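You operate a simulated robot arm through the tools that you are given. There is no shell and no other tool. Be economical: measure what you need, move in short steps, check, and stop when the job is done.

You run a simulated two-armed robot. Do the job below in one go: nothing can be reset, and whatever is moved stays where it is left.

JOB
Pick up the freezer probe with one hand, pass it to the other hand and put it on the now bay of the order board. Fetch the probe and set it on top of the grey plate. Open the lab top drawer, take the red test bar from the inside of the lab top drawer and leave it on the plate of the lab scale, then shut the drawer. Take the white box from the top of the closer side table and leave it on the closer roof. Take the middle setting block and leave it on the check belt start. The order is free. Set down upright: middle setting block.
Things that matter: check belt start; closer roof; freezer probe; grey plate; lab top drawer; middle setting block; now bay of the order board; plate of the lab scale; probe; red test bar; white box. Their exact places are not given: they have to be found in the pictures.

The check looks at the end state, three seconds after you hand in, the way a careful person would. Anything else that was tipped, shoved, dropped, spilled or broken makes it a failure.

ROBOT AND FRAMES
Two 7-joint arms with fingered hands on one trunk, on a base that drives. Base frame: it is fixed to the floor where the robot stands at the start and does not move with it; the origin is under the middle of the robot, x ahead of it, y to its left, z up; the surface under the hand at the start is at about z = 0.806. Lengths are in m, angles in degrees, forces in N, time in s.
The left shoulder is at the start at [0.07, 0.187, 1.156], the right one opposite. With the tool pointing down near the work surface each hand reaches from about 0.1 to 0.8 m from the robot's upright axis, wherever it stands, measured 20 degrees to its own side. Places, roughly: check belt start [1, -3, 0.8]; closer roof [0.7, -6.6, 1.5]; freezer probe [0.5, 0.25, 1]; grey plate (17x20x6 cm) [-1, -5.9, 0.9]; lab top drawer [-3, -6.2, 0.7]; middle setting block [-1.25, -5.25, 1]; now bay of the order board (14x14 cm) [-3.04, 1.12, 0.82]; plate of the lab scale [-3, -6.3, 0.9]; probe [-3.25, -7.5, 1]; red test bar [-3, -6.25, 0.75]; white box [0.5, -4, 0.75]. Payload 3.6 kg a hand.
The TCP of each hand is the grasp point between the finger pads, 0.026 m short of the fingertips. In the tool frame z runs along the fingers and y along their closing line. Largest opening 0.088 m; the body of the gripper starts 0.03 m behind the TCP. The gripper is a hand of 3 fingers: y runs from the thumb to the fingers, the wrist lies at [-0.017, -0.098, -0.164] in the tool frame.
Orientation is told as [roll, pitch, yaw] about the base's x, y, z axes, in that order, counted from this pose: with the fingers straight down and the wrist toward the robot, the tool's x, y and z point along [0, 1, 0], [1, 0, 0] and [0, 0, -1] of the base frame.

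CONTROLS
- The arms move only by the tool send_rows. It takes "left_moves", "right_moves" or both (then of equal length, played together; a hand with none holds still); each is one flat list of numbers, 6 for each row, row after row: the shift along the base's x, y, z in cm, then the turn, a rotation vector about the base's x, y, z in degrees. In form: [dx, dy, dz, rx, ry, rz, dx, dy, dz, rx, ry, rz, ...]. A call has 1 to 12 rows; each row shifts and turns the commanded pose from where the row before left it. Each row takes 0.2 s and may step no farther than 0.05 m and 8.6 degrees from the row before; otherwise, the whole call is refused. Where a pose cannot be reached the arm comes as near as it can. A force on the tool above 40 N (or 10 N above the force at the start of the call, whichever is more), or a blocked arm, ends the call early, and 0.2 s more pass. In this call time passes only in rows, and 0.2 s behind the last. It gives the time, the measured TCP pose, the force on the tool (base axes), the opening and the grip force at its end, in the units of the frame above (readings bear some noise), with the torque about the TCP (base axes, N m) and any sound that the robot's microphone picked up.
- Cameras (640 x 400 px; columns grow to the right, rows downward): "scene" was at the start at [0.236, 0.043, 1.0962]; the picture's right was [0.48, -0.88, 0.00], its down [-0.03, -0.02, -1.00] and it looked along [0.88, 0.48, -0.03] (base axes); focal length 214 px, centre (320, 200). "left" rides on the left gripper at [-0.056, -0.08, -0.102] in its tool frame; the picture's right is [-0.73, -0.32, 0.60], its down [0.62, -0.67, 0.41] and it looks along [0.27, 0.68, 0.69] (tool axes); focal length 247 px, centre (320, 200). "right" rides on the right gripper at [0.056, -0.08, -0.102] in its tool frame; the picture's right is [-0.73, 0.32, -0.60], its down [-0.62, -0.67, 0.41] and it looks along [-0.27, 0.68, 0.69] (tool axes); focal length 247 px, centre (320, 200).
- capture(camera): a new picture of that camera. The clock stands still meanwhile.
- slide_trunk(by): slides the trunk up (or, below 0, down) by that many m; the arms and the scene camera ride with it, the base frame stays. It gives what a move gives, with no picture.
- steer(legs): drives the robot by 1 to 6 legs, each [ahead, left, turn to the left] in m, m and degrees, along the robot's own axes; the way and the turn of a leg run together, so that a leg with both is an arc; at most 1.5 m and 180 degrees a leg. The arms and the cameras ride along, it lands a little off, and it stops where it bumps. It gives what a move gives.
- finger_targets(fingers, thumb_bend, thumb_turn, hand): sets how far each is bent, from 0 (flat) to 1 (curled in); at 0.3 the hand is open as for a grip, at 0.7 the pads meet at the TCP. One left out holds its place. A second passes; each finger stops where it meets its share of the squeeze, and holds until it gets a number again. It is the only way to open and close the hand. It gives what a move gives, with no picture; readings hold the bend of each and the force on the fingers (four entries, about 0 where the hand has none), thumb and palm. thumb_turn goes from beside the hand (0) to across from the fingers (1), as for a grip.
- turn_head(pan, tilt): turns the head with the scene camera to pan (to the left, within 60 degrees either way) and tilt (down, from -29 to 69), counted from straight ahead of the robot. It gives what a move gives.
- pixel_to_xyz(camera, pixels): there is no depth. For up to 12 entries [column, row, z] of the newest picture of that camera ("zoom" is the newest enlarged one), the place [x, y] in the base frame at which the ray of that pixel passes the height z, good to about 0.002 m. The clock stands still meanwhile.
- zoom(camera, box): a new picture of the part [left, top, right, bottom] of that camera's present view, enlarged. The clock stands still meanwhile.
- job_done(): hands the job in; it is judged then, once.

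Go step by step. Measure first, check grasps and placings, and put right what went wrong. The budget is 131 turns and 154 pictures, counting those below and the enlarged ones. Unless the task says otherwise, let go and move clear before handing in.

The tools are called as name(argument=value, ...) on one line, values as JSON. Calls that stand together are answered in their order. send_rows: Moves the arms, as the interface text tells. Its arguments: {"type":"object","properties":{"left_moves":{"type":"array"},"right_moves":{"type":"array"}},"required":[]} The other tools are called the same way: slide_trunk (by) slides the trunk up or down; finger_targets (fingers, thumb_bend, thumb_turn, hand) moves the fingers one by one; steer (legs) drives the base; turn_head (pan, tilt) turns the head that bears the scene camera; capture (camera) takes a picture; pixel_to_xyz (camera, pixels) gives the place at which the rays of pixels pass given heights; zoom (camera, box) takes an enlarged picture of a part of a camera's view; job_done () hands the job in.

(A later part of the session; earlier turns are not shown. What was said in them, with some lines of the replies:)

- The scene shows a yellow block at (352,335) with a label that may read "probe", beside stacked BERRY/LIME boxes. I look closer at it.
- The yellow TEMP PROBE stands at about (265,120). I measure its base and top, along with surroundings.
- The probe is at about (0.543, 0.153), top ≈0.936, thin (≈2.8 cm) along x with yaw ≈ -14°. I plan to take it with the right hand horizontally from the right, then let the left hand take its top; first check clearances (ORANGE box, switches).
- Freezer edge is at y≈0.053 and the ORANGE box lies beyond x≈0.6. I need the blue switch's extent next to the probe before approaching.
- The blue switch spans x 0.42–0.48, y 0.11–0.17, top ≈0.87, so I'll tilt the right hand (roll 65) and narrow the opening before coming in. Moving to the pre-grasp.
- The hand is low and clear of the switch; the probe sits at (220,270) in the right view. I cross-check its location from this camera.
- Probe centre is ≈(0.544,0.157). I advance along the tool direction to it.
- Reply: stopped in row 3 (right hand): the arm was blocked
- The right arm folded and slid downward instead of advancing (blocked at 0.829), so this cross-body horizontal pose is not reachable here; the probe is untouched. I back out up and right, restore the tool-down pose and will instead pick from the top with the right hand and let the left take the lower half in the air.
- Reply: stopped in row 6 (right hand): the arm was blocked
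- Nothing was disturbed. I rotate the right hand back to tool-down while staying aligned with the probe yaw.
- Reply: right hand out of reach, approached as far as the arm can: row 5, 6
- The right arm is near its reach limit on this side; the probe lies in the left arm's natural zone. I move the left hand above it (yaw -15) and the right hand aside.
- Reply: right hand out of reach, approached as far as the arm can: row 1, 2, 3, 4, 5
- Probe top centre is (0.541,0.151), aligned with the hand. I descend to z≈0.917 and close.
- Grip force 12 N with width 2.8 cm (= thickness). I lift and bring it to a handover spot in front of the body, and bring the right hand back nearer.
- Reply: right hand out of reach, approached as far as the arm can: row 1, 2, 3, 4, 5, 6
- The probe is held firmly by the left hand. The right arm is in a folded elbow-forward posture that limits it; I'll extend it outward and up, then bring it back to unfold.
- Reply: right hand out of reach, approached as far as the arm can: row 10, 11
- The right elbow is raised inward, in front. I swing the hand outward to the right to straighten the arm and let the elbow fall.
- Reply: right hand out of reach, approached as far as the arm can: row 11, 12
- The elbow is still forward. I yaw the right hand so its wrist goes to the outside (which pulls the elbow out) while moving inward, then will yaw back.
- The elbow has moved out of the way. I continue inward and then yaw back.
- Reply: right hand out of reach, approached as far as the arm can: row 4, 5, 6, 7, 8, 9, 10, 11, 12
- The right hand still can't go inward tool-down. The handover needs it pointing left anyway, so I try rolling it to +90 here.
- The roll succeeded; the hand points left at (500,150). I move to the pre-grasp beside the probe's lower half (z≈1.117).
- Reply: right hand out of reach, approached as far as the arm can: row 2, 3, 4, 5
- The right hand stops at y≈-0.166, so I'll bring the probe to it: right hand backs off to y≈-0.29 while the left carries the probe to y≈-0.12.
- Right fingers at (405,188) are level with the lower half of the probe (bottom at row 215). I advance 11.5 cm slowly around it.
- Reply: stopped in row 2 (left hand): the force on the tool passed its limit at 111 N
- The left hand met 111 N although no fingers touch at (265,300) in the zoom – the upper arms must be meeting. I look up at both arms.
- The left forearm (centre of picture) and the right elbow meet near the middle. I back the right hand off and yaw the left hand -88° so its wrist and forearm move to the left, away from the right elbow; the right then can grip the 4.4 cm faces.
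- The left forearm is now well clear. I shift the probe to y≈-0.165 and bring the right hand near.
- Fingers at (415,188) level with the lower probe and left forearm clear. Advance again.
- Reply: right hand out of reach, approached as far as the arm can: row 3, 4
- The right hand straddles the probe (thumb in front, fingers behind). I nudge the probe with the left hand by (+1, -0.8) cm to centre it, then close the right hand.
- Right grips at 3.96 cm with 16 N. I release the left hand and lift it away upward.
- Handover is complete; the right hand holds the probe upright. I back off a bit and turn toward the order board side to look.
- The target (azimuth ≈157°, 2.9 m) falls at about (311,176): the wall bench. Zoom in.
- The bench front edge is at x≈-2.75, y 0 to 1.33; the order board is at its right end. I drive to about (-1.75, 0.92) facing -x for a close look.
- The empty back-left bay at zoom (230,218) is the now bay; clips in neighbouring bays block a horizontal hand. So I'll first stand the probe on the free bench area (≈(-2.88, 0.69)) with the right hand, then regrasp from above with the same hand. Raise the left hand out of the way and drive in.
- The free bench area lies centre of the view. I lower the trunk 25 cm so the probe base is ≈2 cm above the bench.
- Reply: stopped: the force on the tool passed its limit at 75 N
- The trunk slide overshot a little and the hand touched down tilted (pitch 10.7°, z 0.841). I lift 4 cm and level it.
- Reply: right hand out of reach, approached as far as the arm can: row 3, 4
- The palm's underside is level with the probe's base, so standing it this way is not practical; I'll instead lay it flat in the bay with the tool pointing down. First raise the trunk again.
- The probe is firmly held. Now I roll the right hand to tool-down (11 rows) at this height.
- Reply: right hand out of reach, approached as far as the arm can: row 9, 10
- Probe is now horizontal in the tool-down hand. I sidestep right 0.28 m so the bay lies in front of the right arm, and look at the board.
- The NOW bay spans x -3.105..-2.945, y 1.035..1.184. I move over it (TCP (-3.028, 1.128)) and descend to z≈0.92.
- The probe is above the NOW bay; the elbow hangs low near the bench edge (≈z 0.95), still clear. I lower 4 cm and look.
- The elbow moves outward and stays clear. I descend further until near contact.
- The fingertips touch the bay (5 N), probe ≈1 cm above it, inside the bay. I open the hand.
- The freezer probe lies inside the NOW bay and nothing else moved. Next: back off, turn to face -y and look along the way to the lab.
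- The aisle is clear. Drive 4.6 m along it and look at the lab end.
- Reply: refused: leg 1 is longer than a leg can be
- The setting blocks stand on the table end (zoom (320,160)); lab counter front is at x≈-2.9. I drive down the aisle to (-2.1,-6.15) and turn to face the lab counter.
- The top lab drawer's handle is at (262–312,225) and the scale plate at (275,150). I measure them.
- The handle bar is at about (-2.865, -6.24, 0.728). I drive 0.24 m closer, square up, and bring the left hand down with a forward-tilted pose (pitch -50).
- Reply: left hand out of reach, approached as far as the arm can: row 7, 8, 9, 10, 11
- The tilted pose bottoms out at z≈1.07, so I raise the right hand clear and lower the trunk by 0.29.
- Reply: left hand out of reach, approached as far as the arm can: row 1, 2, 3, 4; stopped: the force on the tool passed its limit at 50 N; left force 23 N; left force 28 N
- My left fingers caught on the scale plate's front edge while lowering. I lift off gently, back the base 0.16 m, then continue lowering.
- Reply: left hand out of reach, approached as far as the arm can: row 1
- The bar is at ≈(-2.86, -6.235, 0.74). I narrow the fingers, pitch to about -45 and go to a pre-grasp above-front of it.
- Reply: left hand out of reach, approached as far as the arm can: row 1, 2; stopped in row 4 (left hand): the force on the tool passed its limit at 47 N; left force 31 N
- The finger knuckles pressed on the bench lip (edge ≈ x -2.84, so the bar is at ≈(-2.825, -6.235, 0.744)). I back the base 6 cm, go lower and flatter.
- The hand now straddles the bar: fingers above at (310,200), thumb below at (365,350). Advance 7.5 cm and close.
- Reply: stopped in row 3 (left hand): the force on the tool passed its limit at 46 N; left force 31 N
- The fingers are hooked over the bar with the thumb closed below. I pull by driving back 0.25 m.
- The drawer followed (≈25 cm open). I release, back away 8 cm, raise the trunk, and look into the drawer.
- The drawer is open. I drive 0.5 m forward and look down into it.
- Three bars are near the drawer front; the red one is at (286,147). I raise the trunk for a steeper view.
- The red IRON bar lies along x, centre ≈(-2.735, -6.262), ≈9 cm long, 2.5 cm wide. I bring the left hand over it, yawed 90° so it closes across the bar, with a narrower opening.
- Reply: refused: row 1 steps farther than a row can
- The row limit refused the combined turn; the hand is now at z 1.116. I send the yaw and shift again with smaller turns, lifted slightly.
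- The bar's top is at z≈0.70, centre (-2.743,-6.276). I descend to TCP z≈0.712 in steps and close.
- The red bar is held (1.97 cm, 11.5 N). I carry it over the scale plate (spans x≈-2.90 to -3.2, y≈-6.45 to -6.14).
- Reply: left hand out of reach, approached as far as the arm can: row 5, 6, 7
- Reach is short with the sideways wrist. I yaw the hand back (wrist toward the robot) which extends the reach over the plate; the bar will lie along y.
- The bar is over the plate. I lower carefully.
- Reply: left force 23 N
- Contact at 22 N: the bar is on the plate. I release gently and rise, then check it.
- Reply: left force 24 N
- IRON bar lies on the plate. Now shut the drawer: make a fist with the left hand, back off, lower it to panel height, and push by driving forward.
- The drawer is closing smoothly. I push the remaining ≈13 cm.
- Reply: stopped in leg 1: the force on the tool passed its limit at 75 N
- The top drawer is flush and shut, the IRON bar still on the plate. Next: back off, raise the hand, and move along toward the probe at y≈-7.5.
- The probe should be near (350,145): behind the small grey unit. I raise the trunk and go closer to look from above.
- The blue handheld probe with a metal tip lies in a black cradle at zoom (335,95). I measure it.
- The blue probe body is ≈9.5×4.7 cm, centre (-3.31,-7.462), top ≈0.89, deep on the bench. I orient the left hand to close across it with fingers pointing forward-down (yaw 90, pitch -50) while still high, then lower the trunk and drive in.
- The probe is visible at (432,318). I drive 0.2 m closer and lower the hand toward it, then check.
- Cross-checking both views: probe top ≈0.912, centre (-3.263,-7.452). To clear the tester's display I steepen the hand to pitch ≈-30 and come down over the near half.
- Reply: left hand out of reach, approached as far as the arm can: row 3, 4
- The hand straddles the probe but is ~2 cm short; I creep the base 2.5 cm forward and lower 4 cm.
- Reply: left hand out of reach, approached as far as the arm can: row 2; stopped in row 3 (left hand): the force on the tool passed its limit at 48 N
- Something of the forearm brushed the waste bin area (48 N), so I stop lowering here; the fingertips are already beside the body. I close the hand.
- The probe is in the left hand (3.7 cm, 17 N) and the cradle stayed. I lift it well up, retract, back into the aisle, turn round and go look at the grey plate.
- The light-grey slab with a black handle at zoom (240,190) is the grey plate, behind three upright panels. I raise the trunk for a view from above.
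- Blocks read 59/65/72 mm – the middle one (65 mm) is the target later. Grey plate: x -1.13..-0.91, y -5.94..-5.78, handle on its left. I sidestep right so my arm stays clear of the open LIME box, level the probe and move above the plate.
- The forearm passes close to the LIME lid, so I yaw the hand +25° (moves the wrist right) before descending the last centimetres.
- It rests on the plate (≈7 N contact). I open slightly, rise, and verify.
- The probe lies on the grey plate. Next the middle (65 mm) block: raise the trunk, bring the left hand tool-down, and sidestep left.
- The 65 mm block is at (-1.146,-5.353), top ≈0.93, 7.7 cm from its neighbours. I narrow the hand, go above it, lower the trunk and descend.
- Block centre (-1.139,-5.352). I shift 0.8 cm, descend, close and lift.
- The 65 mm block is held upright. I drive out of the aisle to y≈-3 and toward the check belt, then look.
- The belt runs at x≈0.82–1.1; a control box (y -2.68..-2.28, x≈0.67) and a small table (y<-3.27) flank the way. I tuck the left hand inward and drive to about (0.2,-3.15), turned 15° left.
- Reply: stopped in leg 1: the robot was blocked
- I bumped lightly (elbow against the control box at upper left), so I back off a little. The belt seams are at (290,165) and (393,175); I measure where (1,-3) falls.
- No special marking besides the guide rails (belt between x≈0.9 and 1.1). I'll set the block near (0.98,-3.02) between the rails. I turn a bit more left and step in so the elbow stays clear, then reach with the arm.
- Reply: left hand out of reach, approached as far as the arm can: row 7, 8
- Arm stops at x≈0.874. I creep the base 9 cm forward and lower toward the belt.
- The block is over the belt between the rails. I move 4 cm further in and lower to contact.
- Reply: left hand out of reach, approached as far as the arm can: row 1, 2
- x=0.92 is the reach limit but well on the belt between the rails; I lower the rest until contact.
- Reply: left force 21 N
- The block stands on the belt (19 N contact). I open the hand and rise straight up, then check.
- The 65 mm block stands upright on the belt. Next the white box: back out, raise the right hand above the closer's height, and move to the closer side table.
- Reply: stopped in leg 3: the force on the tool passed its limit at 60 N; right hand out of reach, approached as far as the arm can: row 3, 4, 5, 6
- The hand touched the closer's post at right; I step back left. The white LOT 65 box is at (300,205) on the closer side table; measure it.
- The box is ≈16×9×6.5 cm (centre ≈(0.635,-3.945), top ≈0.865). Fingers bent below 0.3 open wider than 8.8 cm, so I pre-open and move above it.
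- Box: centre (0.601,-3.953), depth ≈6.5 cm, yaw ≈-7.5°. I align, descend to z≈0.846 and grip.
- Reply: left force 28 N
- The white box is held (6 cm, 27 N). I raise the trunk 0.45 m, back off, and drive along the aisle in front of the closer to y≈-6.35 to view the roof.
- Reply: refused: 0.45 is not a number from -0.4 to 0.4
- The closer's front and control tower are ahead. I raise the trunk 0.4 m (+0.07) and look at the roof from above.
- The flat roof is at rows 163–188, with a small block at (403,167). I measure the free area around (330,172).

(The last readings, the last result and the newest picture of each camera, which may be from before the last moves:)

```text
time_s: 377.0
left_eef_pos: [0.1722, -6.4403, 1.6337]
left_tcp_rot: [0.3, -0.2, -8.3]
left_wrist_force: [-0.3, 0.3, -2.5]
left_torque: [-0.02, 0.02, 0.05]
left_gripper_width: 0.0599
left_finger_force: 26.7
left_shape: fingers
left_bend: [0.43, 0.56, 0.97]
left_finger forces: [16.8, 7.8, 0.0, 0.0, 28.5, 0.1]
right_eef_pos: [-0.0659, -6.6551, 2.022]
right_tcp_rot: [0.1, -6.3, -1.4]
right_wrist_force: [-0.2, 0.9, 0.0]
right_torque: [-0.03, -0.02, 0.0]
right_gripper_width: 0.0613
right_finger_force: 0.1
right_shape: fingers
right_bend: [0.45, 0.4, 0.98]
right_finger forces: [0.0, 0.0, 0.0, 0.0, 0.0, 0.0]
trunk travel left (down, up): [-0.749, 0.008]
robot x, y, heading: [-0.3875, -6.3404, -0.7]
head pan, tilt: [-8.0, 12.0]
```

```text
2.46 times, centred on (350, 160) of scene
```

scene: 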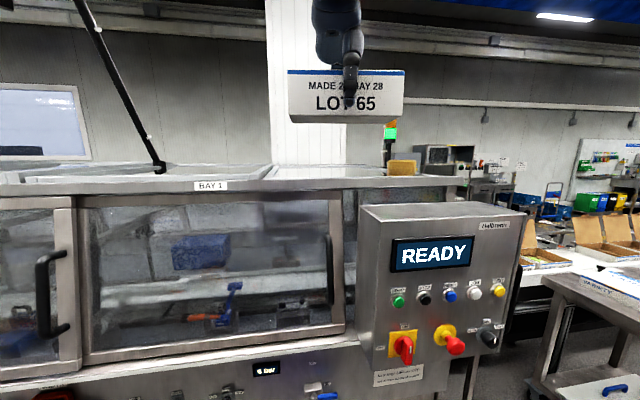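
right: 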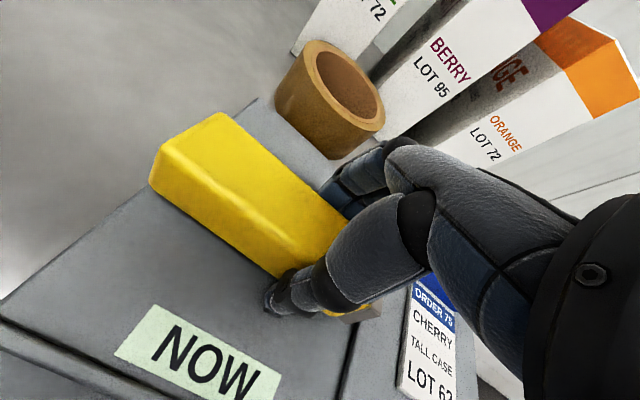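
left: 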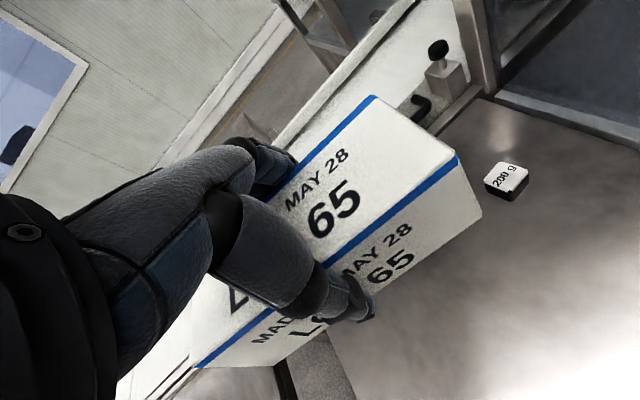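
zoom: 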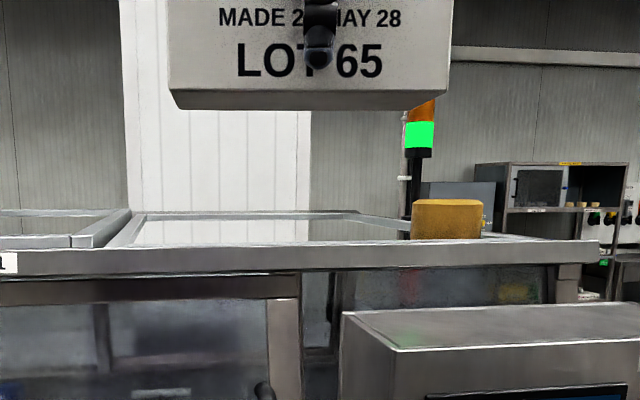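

The roof (z≈1.476) spans x≈0.45–1.1 with a small yellow block near (0.5,-6.67). I'll set the box around (0.65,-6.45): drive 0.33 m closer at this height and extend the arm.

steer(legs=[[0.33, 0, 0.7]])

send_rows(left_moves=[4, 0, 0, 0, 0, 2, 4, 0, 0, 0, 0, 2, 4, 0, 0, 0, 0, 2, 2, 0, -1, 0, 0, 2, 0, 0, -2, 0, 0, 0])

capture(camera="left")

```text
time_s: 379.2
left_eef_pos: [0.5057, -6.4406, 1.6345]
left_tcp_rot: [0.3, -0.3, -7.9]
left_wrist_force: [-0.1, 0.3, -3.3]
left_torque: [0.01, 0.0, 0.0]
left_gripper_width: 0.0601
left_finger_force: 27.1
left_shape: fingers
left_bend: [0.43, 0.56, 0.97]
left_finger forces: [16.9, 7.8, 0.0, 0.0, 28.5, 0.0]
right_eef_pos: [0.2675, -6.6571, 2.0231]
right_tcp_rot: [0.0, -6.5, -1.0]
right_wrist_force: [-0.1, 0.6, 0.3]
right_torque: [0.0, 0.0, 0.0]
right_gripper_width: 0.0612
right_finger_force: 0.1
right_shape: fingers
right_bend: [0.45, 0.4, 0.98]
right_finger forces: [0.0, 0.0, 0.1, 0.0, 0.0, 0.0]
trunk travel left (down, up): [-0.749, 0.008]
robot x, y, heading: [-0.0506, -6.3393, -0.5]
head pan, tilt: [-8.0, 12.0]
```

```text
time_s: 380.4
left_eef_pos: [0.5545, -6.4064, 1.599]
left_tcp_rot: [0.3, -0.2, 0.1]
left_wrist_force: [0.5, 0.2, -1.8]
left_torque: [-0.01, 0.05, 0.04]
left_gripper_width: 0.0601
left_finger_force: 26.2
left_shape: fingers
left_bend: [0.43, 0.56, 0.96]
left_finger forces: [17.2, 7.8, 0.0, 0.0, 28.2, 0.1]
left hand out of reach, approached as far as the arm can: row 1, 2, 3, 4
right_eef_pos: [0.2697, -6.6564, 2.0229]
right_tcp_rot: [0.1, -6.4, -1.1]
right_wrist_force: [0.5, 0.1, 0.4]
right_torque: [0.01, 0.04, -0.02]
right_gripper_width: 0.0611
right_finger_force: 0.1
right_shape: fingers
right_bend: [0.45, 0.4, 0.98]
right_finger forces: [0.0, 0.1, 0.0, 0.1, 0.0, 0.0]
trunk travel left (down, up): [-0.749, 0.008]
robot x, y, heading: [-0.0521, -6.3409, -0.3]
head pan, tilt: [-8.0, 12.0]
```

```text
2 pictures are left
```

left: 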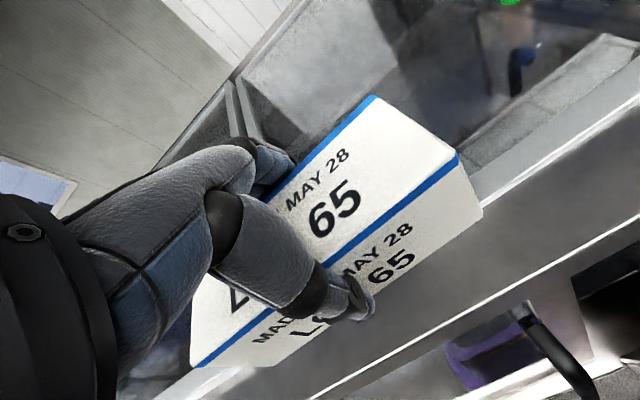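

pixel_to_xyz(camera="left", pixels=[[470, 300, 1.476], [560, 252, 1.476], [480, 200, 1.476], [600, 115, 1.476], [560, 85, 1.476], [245, 90, 1.476], [470, 300, 1.5], [480, 200, 1.5]])

steer(legs=[[0.06, 0, 0]])

```text
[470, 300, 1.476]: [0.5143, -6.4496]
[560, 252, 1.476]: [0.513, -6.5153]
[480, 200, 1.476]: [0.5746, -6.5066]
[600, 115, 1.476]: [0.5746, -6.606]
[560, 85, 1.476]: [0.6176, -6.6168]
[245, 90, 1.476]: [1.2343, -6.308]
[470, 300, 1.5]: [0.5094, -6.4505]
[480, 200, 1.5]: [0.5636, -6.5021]
```

```text
time_s: 381.4
left_eef_pos: [0.6046, -6.4091, 1.6047]
left_tcp_rot: [0.4, -0.6, 0.0]
left_wrist_force: [-0.8, 0.6, -3.3]
left_torque: [0.0, -0.02, 0.0]
left_gripper_width: 0.0599
left_finger_force: 26.6
left_shape: fingers
left_bend: [0.43, 0.56, 0.96]
left_finger forces: [17.0, 7.9, 0.0, 0.1, 28.3, 0.0]
right_eef_pos: [0.3175, -6.6568, 2.0251]
right_tcp_rot: [0.1, -6.9, -1.0]
right_wrist_force: [-0.7, 0.0, -0.1]
right_torque: [-0.03, -0.02, 0.02]
right_gripper_width: 0.0612
right_finger_force: 0.1
right_shape: fingers
right_bend: [0.45, 0.4, 0.98]
right_finger forces: [0.0, 0.1, 0.0, 0.1, 0.0, 0.1]
trunk travel left (down, up): [-0.749, 0.008]
robot x, y, heading: [0.0054, -6.3406, -0.5]
head pan, tilt: [-8.0, 12.0]
```

The roof's front edge is at x≈0.513 with a strip to 0.575 and a flat pane behind. I creep 5 cm further so the box sits fully on the pane, and lower to contact.

steer(legs=[[0.05, 0, 0]])

send_rows(left_moves=[0, -1, -2, 0, 0, 0, 0, -1, -2, 0, 0, 0, 0, 0, -1.2, 0, 0, 0, 0, 0, -0.7, 0, 0, 0, 0, 0, -0.5, 0, 0, 0])

```text
time_s: 382.3
left_eef_pos: [0.6538, -6.4096, 1.6042]
left_tcp_rot: [0.3, -0.4, -0.1]
left_wrist_force: [-0.3, -0.3, -2.6]
left_torque: [0.0, -0.03, -0.02]
left_gripper_width: 0.0601
left_finger_force: 26.4
left_shape: fingers
left_bend: [0.43, 0.56, 0.96]
left_finger forces: [17.0, 7.7, 0.0, 0.0, 28.4, 0.0]
right_eef_pos: [0.3683, -6.658, 2.0256]
right_tcp_rot: [0.0, -6.9, -1.2]
right_wrist_force: [-0.3, 0.0, 0.4]
right_torque: [-0.01, -0.05, 0.03]
right_gripper_width: 0.0612
right_finger_force: 0.1
right_shape: fingers
right_bend: [0.45, 0.4, 0.98]
right_finger forces: [0.0, 0.0, 0.0, 0.0, 0.1, 0.1]
trunk travel left (down, up): [-0.749, 0.008]
robot x, y, heading: [0.0538, -6.3411, -0.5]
head pan, tilt: [-8.0, 12.0]
```

```text
time_s: 383.5
left_eef_pos: [0.6589, -6.4306, 1.5372]
left_tcp_rot: [0.3, -0.3, -0.1]
left_wrist_force: [0.0, -0.1, -3.4]
left_torque: [0.02, -0.02, 0.02]
left_gripper_width: 0.0599
left_finger_force: 27.0
left_shape: fingers
left_bend: [0.43, 0.56, 0.96]
left_finger forces: [17.0, 7.8, 0.0, 0.0, 28.0, 0.0]
right_eef_pos: [0.375, -6.6582, 2.0238]
right_tcp_rot: [0.1, -6.8, -1.1]
right_wrist_force: [-0.1, -0.8, 0.0]
right_torque: [-0.02, 0.0, 0.0]
right_gripper_width: 0.0611
right_finger_force: 0.0
right_shape: fingers
right_bend: [0.45, 0.4, 0.98]
right_finger forces: [0.0, 0.0, 0.0, 0.0, 0.0, 0.0]
trunk travel left (down, up): [-0.749, 0.008]
robot x, y, heading: [0.0551, -6.3403, -0.3]
head pan, tilt: [-8.0, 12.0]
```

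No contact yet at 1.537; I keep lowering in small steps until a force appears.

send_rows(left_moves=[0, 0, -0.6, 0, 0, 0, 0, 0, -0.6, 0, 0, 0, 0, 0, -0.5, 0, 0, 0, 0, 0, -0.5, 0, 0, 0])

```text
time_s: 384.5
left_eef_pos: [0.6617, -6.4308, 1.515]
left_tcp_rot: [0.3, -0.3, -0.1]
left_wrist_force: [0.7, -0.2, -2.8]
left_torque: [0.0, 0.04, 0.03]
left_gripper_width: 0.0603
left_finger_force: 26.2
left_shape: fingers
left_bend: [0.43, 0.56, 0.96]
left_finger forces: [17.1, 7.8, 0.1, 0.0, 27.9, 0.0]
right_eef_pos: [0.377, -6.6575, 2.0235]
right_tcp_rot: [0.1, -6.6, -1.1]
right_wrist_force: [0.5, 0.1, 0.0]
right_torque: [-0.02, 0.0, 0.04]
right_gripper_width: 0.0613
right_finger_force: 0.0
right_shape: fingers
right_bend: [0.45, 0.4, 0.98]
right_finger forces: [0.0, 0.0, 0.0, 0.0, 0.1, 0.0]
trunk travel left (down, up): [-0.749, 0.008]
robot x, y, heading: [0.0515, -6.3399, -0.7]
head pan, tilt: [-8.0, 12.0]
```

send_rows(left_moves=[0, 0, -0.6, 0, 0, 0, 0, 0, -0.6, 0, 0, 0, 0, 0, -0.6, 0, 0, 0, 0, 0, -0.5, 0, 0, 0, 0, 0, -0.5, 0, 0, 0])

zoom(camera="scene", box=[200, 60, 520, 260])

```text
time_s: 385.7
left_eef_pos: [0.6609, -6.4301, 1.4927]
left_tcp_rot: [0.1, -1.0, -0.2]
left_wrist_force: [1.0, 1.9, 21.8]
left_torque: [0.01, -0.67, 0.11]
left_gripper_width: 0.0601
left_finger_force: 30.7
left_shape: fingers
left_bend: [0.43, 0.56, 0.96]
left_finger forces: [21.0, 9.8, 0.0, 0.1, 30.9, 0.0]
right_eef_pos: [0.3727, -6.655, 2.025]
right_tcp_rot: [0.1, -6.8, -1.2]
right_wrist_force: [0.7, -0.4, -0.1]
right_torque: [0.01, 0.0, 0.03]
right_gripper_width: 0.0612
right_finger_force: 0.1
right_shape: fingers
right_bend: [0.45, 0.4, 0.98]
right_finger forces: [0.0, 0.0, 0.0, 0.0, 0.0, 0.0]
trunk travel left (down, up): [-0.749, 0.008]
robot x, y, heading: [0.0566, -6.3418, -0.4]
head pan, tilt: [-8.0, 12.0]
```

```text
2.00 times, centred on (360, 160) of scene
```

zoom: 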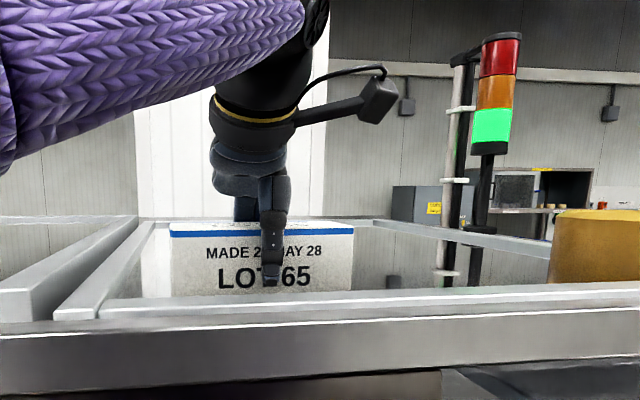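

The box rests on the roof pane (22 N). I open, rise straight up, and back away.

finger_targets(hand="left", fingers=0.3, thumb_bend=0.4)

send_rows(left_moves=[0, 0, 2, 0, 0, 0, 0, 0, 3, 0, 0, 0, 0, 0, 4, 0, 0, 0, 0, 0, 4, 0, 0, 0])

steer(legs=[[-0.35, 0, 0]])

capture(camera="scene")

```text
time_s: 386.7
left_eef_pos: [0.6592, -6.431, 1.4882]
left_tcp_rot: [0.4, -0.4, -0.2]
left_wrist_force: [-6.7, -0.7, 11.7]
left_torque: [0.0, -0.15, 0.01]
left_gripper_width: 0.0815
left_finger_force: 6.5
left_shape: fingers
left_bend: [0.3, 0.4, 0.97]
left_finger forces: [2.6, 1.2, 0.1, 0.0, 9.5, 0.1]
right_eef_pos: [0.3725, -6.6573, 2.0237]
right_tcp_rot: [0.1, -6.8, -1.2]
right_wrist_force: [0.3, 0.4, 0.1]
right_torque: [0.02, 0.03, 0.01]
right_gripper_width: 0.0611
right_finger_force: 0.1
right_shape: fingers
right_bend: [0.45, 0.4, 0.98]
right_finger forces: [0.1, 0.0, 0.1, 0.1, 0.0, 0.0]
trunk travel left (down, up): [-0.749, 0.008]
robot x, y, heading: [0.0554, -6.3393, -0.5]
head pan, tilt: [-8.0, 12.0]
```

```text
time_s: 387.7
left_eef_pos: [0.6537, -6.4184, 1.6161]
left_tcp_rot: [0.2, -0.4, -0.2]
left_wrist_force: [0.4, -0.2, -0.9]
left_torque: [-0.02, -0.04, -0.02]
left_gripper_width: 0.0779
left_finger_force: 0.1
left_shape: fingers
left_bend: [0.3, 0.4, 0.97]
left_finger forces: [0.1, 0.0, 0.0, 0.0, 0.1, 0.0]
left hand out of reach, approached as far as the arm can: row 4
right_eef_pos: [0.3761, -6.657, 2.025]
right_tcp_rot: [0.2, -6.6, -1.1]
right_wrist_force: [0.0, 0.9, -1.3]
right_torque: [-0.01, -0.03, -0.01]
right_gripper_width: 0.0612
right_finger_force: 0.1
right_shape: fingers
right_bend: [0.45, 0.4, 0.98]
right_finger forces: [0.0, 0.0, 0.2, 0.1, 0.0, 0.0]
trunk travel left (down, up): [-0.749, 0.008]
robot x, y, heading: [0.0568, -6.3393, -0.3]
head pan, tilt: [-8.0, 12.0]
```

```text
time_s: 390.0
left_eef_pos: [0.2959, -6.4149, 1.6149]
left_tcp_rot: [0.3, -0.2, 0.3]
left_wrist_force: [-0.7, 0.0, 0.5]
left_torque: [0.05, 0.02, -0.01]
left_gripper_width: 0.0776
left_finger_force: 0.1
left_shape: fingers
left_bend: [0.3, 0.4, 0.97]
left_finger forces: [0.0, 0.0, 0.0, 0.0, 0.1, 0.0]
right_eef_pos: [0.0217, -6.6546, 2.0239]
right_tcp_rot: [0.1, -6.5, -0.8]
right_wrist_force: [0.3, 0.4, -0.7]
right_torque: [0.02, 0.0, -0.01]
right_gripper_width: 0.0611
right_finger_force: 0.1
right_shape: fingers
right_bend: [0.45, 0.4, 0.98]
right_finger forces: [0.0, 0.0, 0.1, 0.0, 0.1, 0.1]
trunk travel left (down, up): [-0.749, 0.008]
robot x, y, heading: [-0.3046, -6.3389, 0.0]
head pan, tilt: [-8.0, 12.0]
```

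```text
0 pictures are left
5 turns are left
```

scene: 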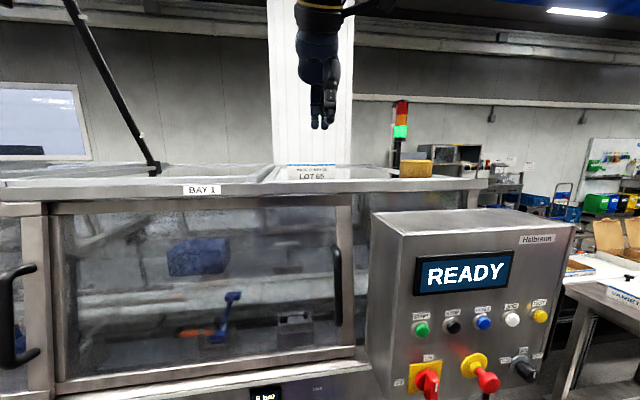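

The white box shows on the closer roof at (315,172), and both hands are empty and clear. All five parts are done, so I hand in.

job_done()

```text
The job is handed in.
```

The job is handed in, and each of the five placements showed in place in the picture I took right after it.

- **Freezer probe:** I picked it up with the left hand, passed it to the right, and left it lying flat, not standing, in the NOW bay. I released it about 1 cm above the board.
- **Probe:** it is on the grey plate.
- **Red test bar:** it is on the plate of the lab scale, and the top drawer is shut.
- **Middle setting block (65 mm):** it stands upright on the check belt at about (0.92, -3.02), slightly nearer the front edge than the given spot because of arm reach. I saw no mark for the belt's start, so I went by the given spot, between the guide rails.
- **White box:** it is on the roof of the closer, on the recessed pane.

The arms bumped several fixed things along the way, with up to about 60 N on a hand. These were the scale plate and bench lip, the closer's frame, the check belt's control box, and something near the seal tester or waste bin, probably the bin. Nothing looked moved in the later pictures, but I took no separate check of each one.
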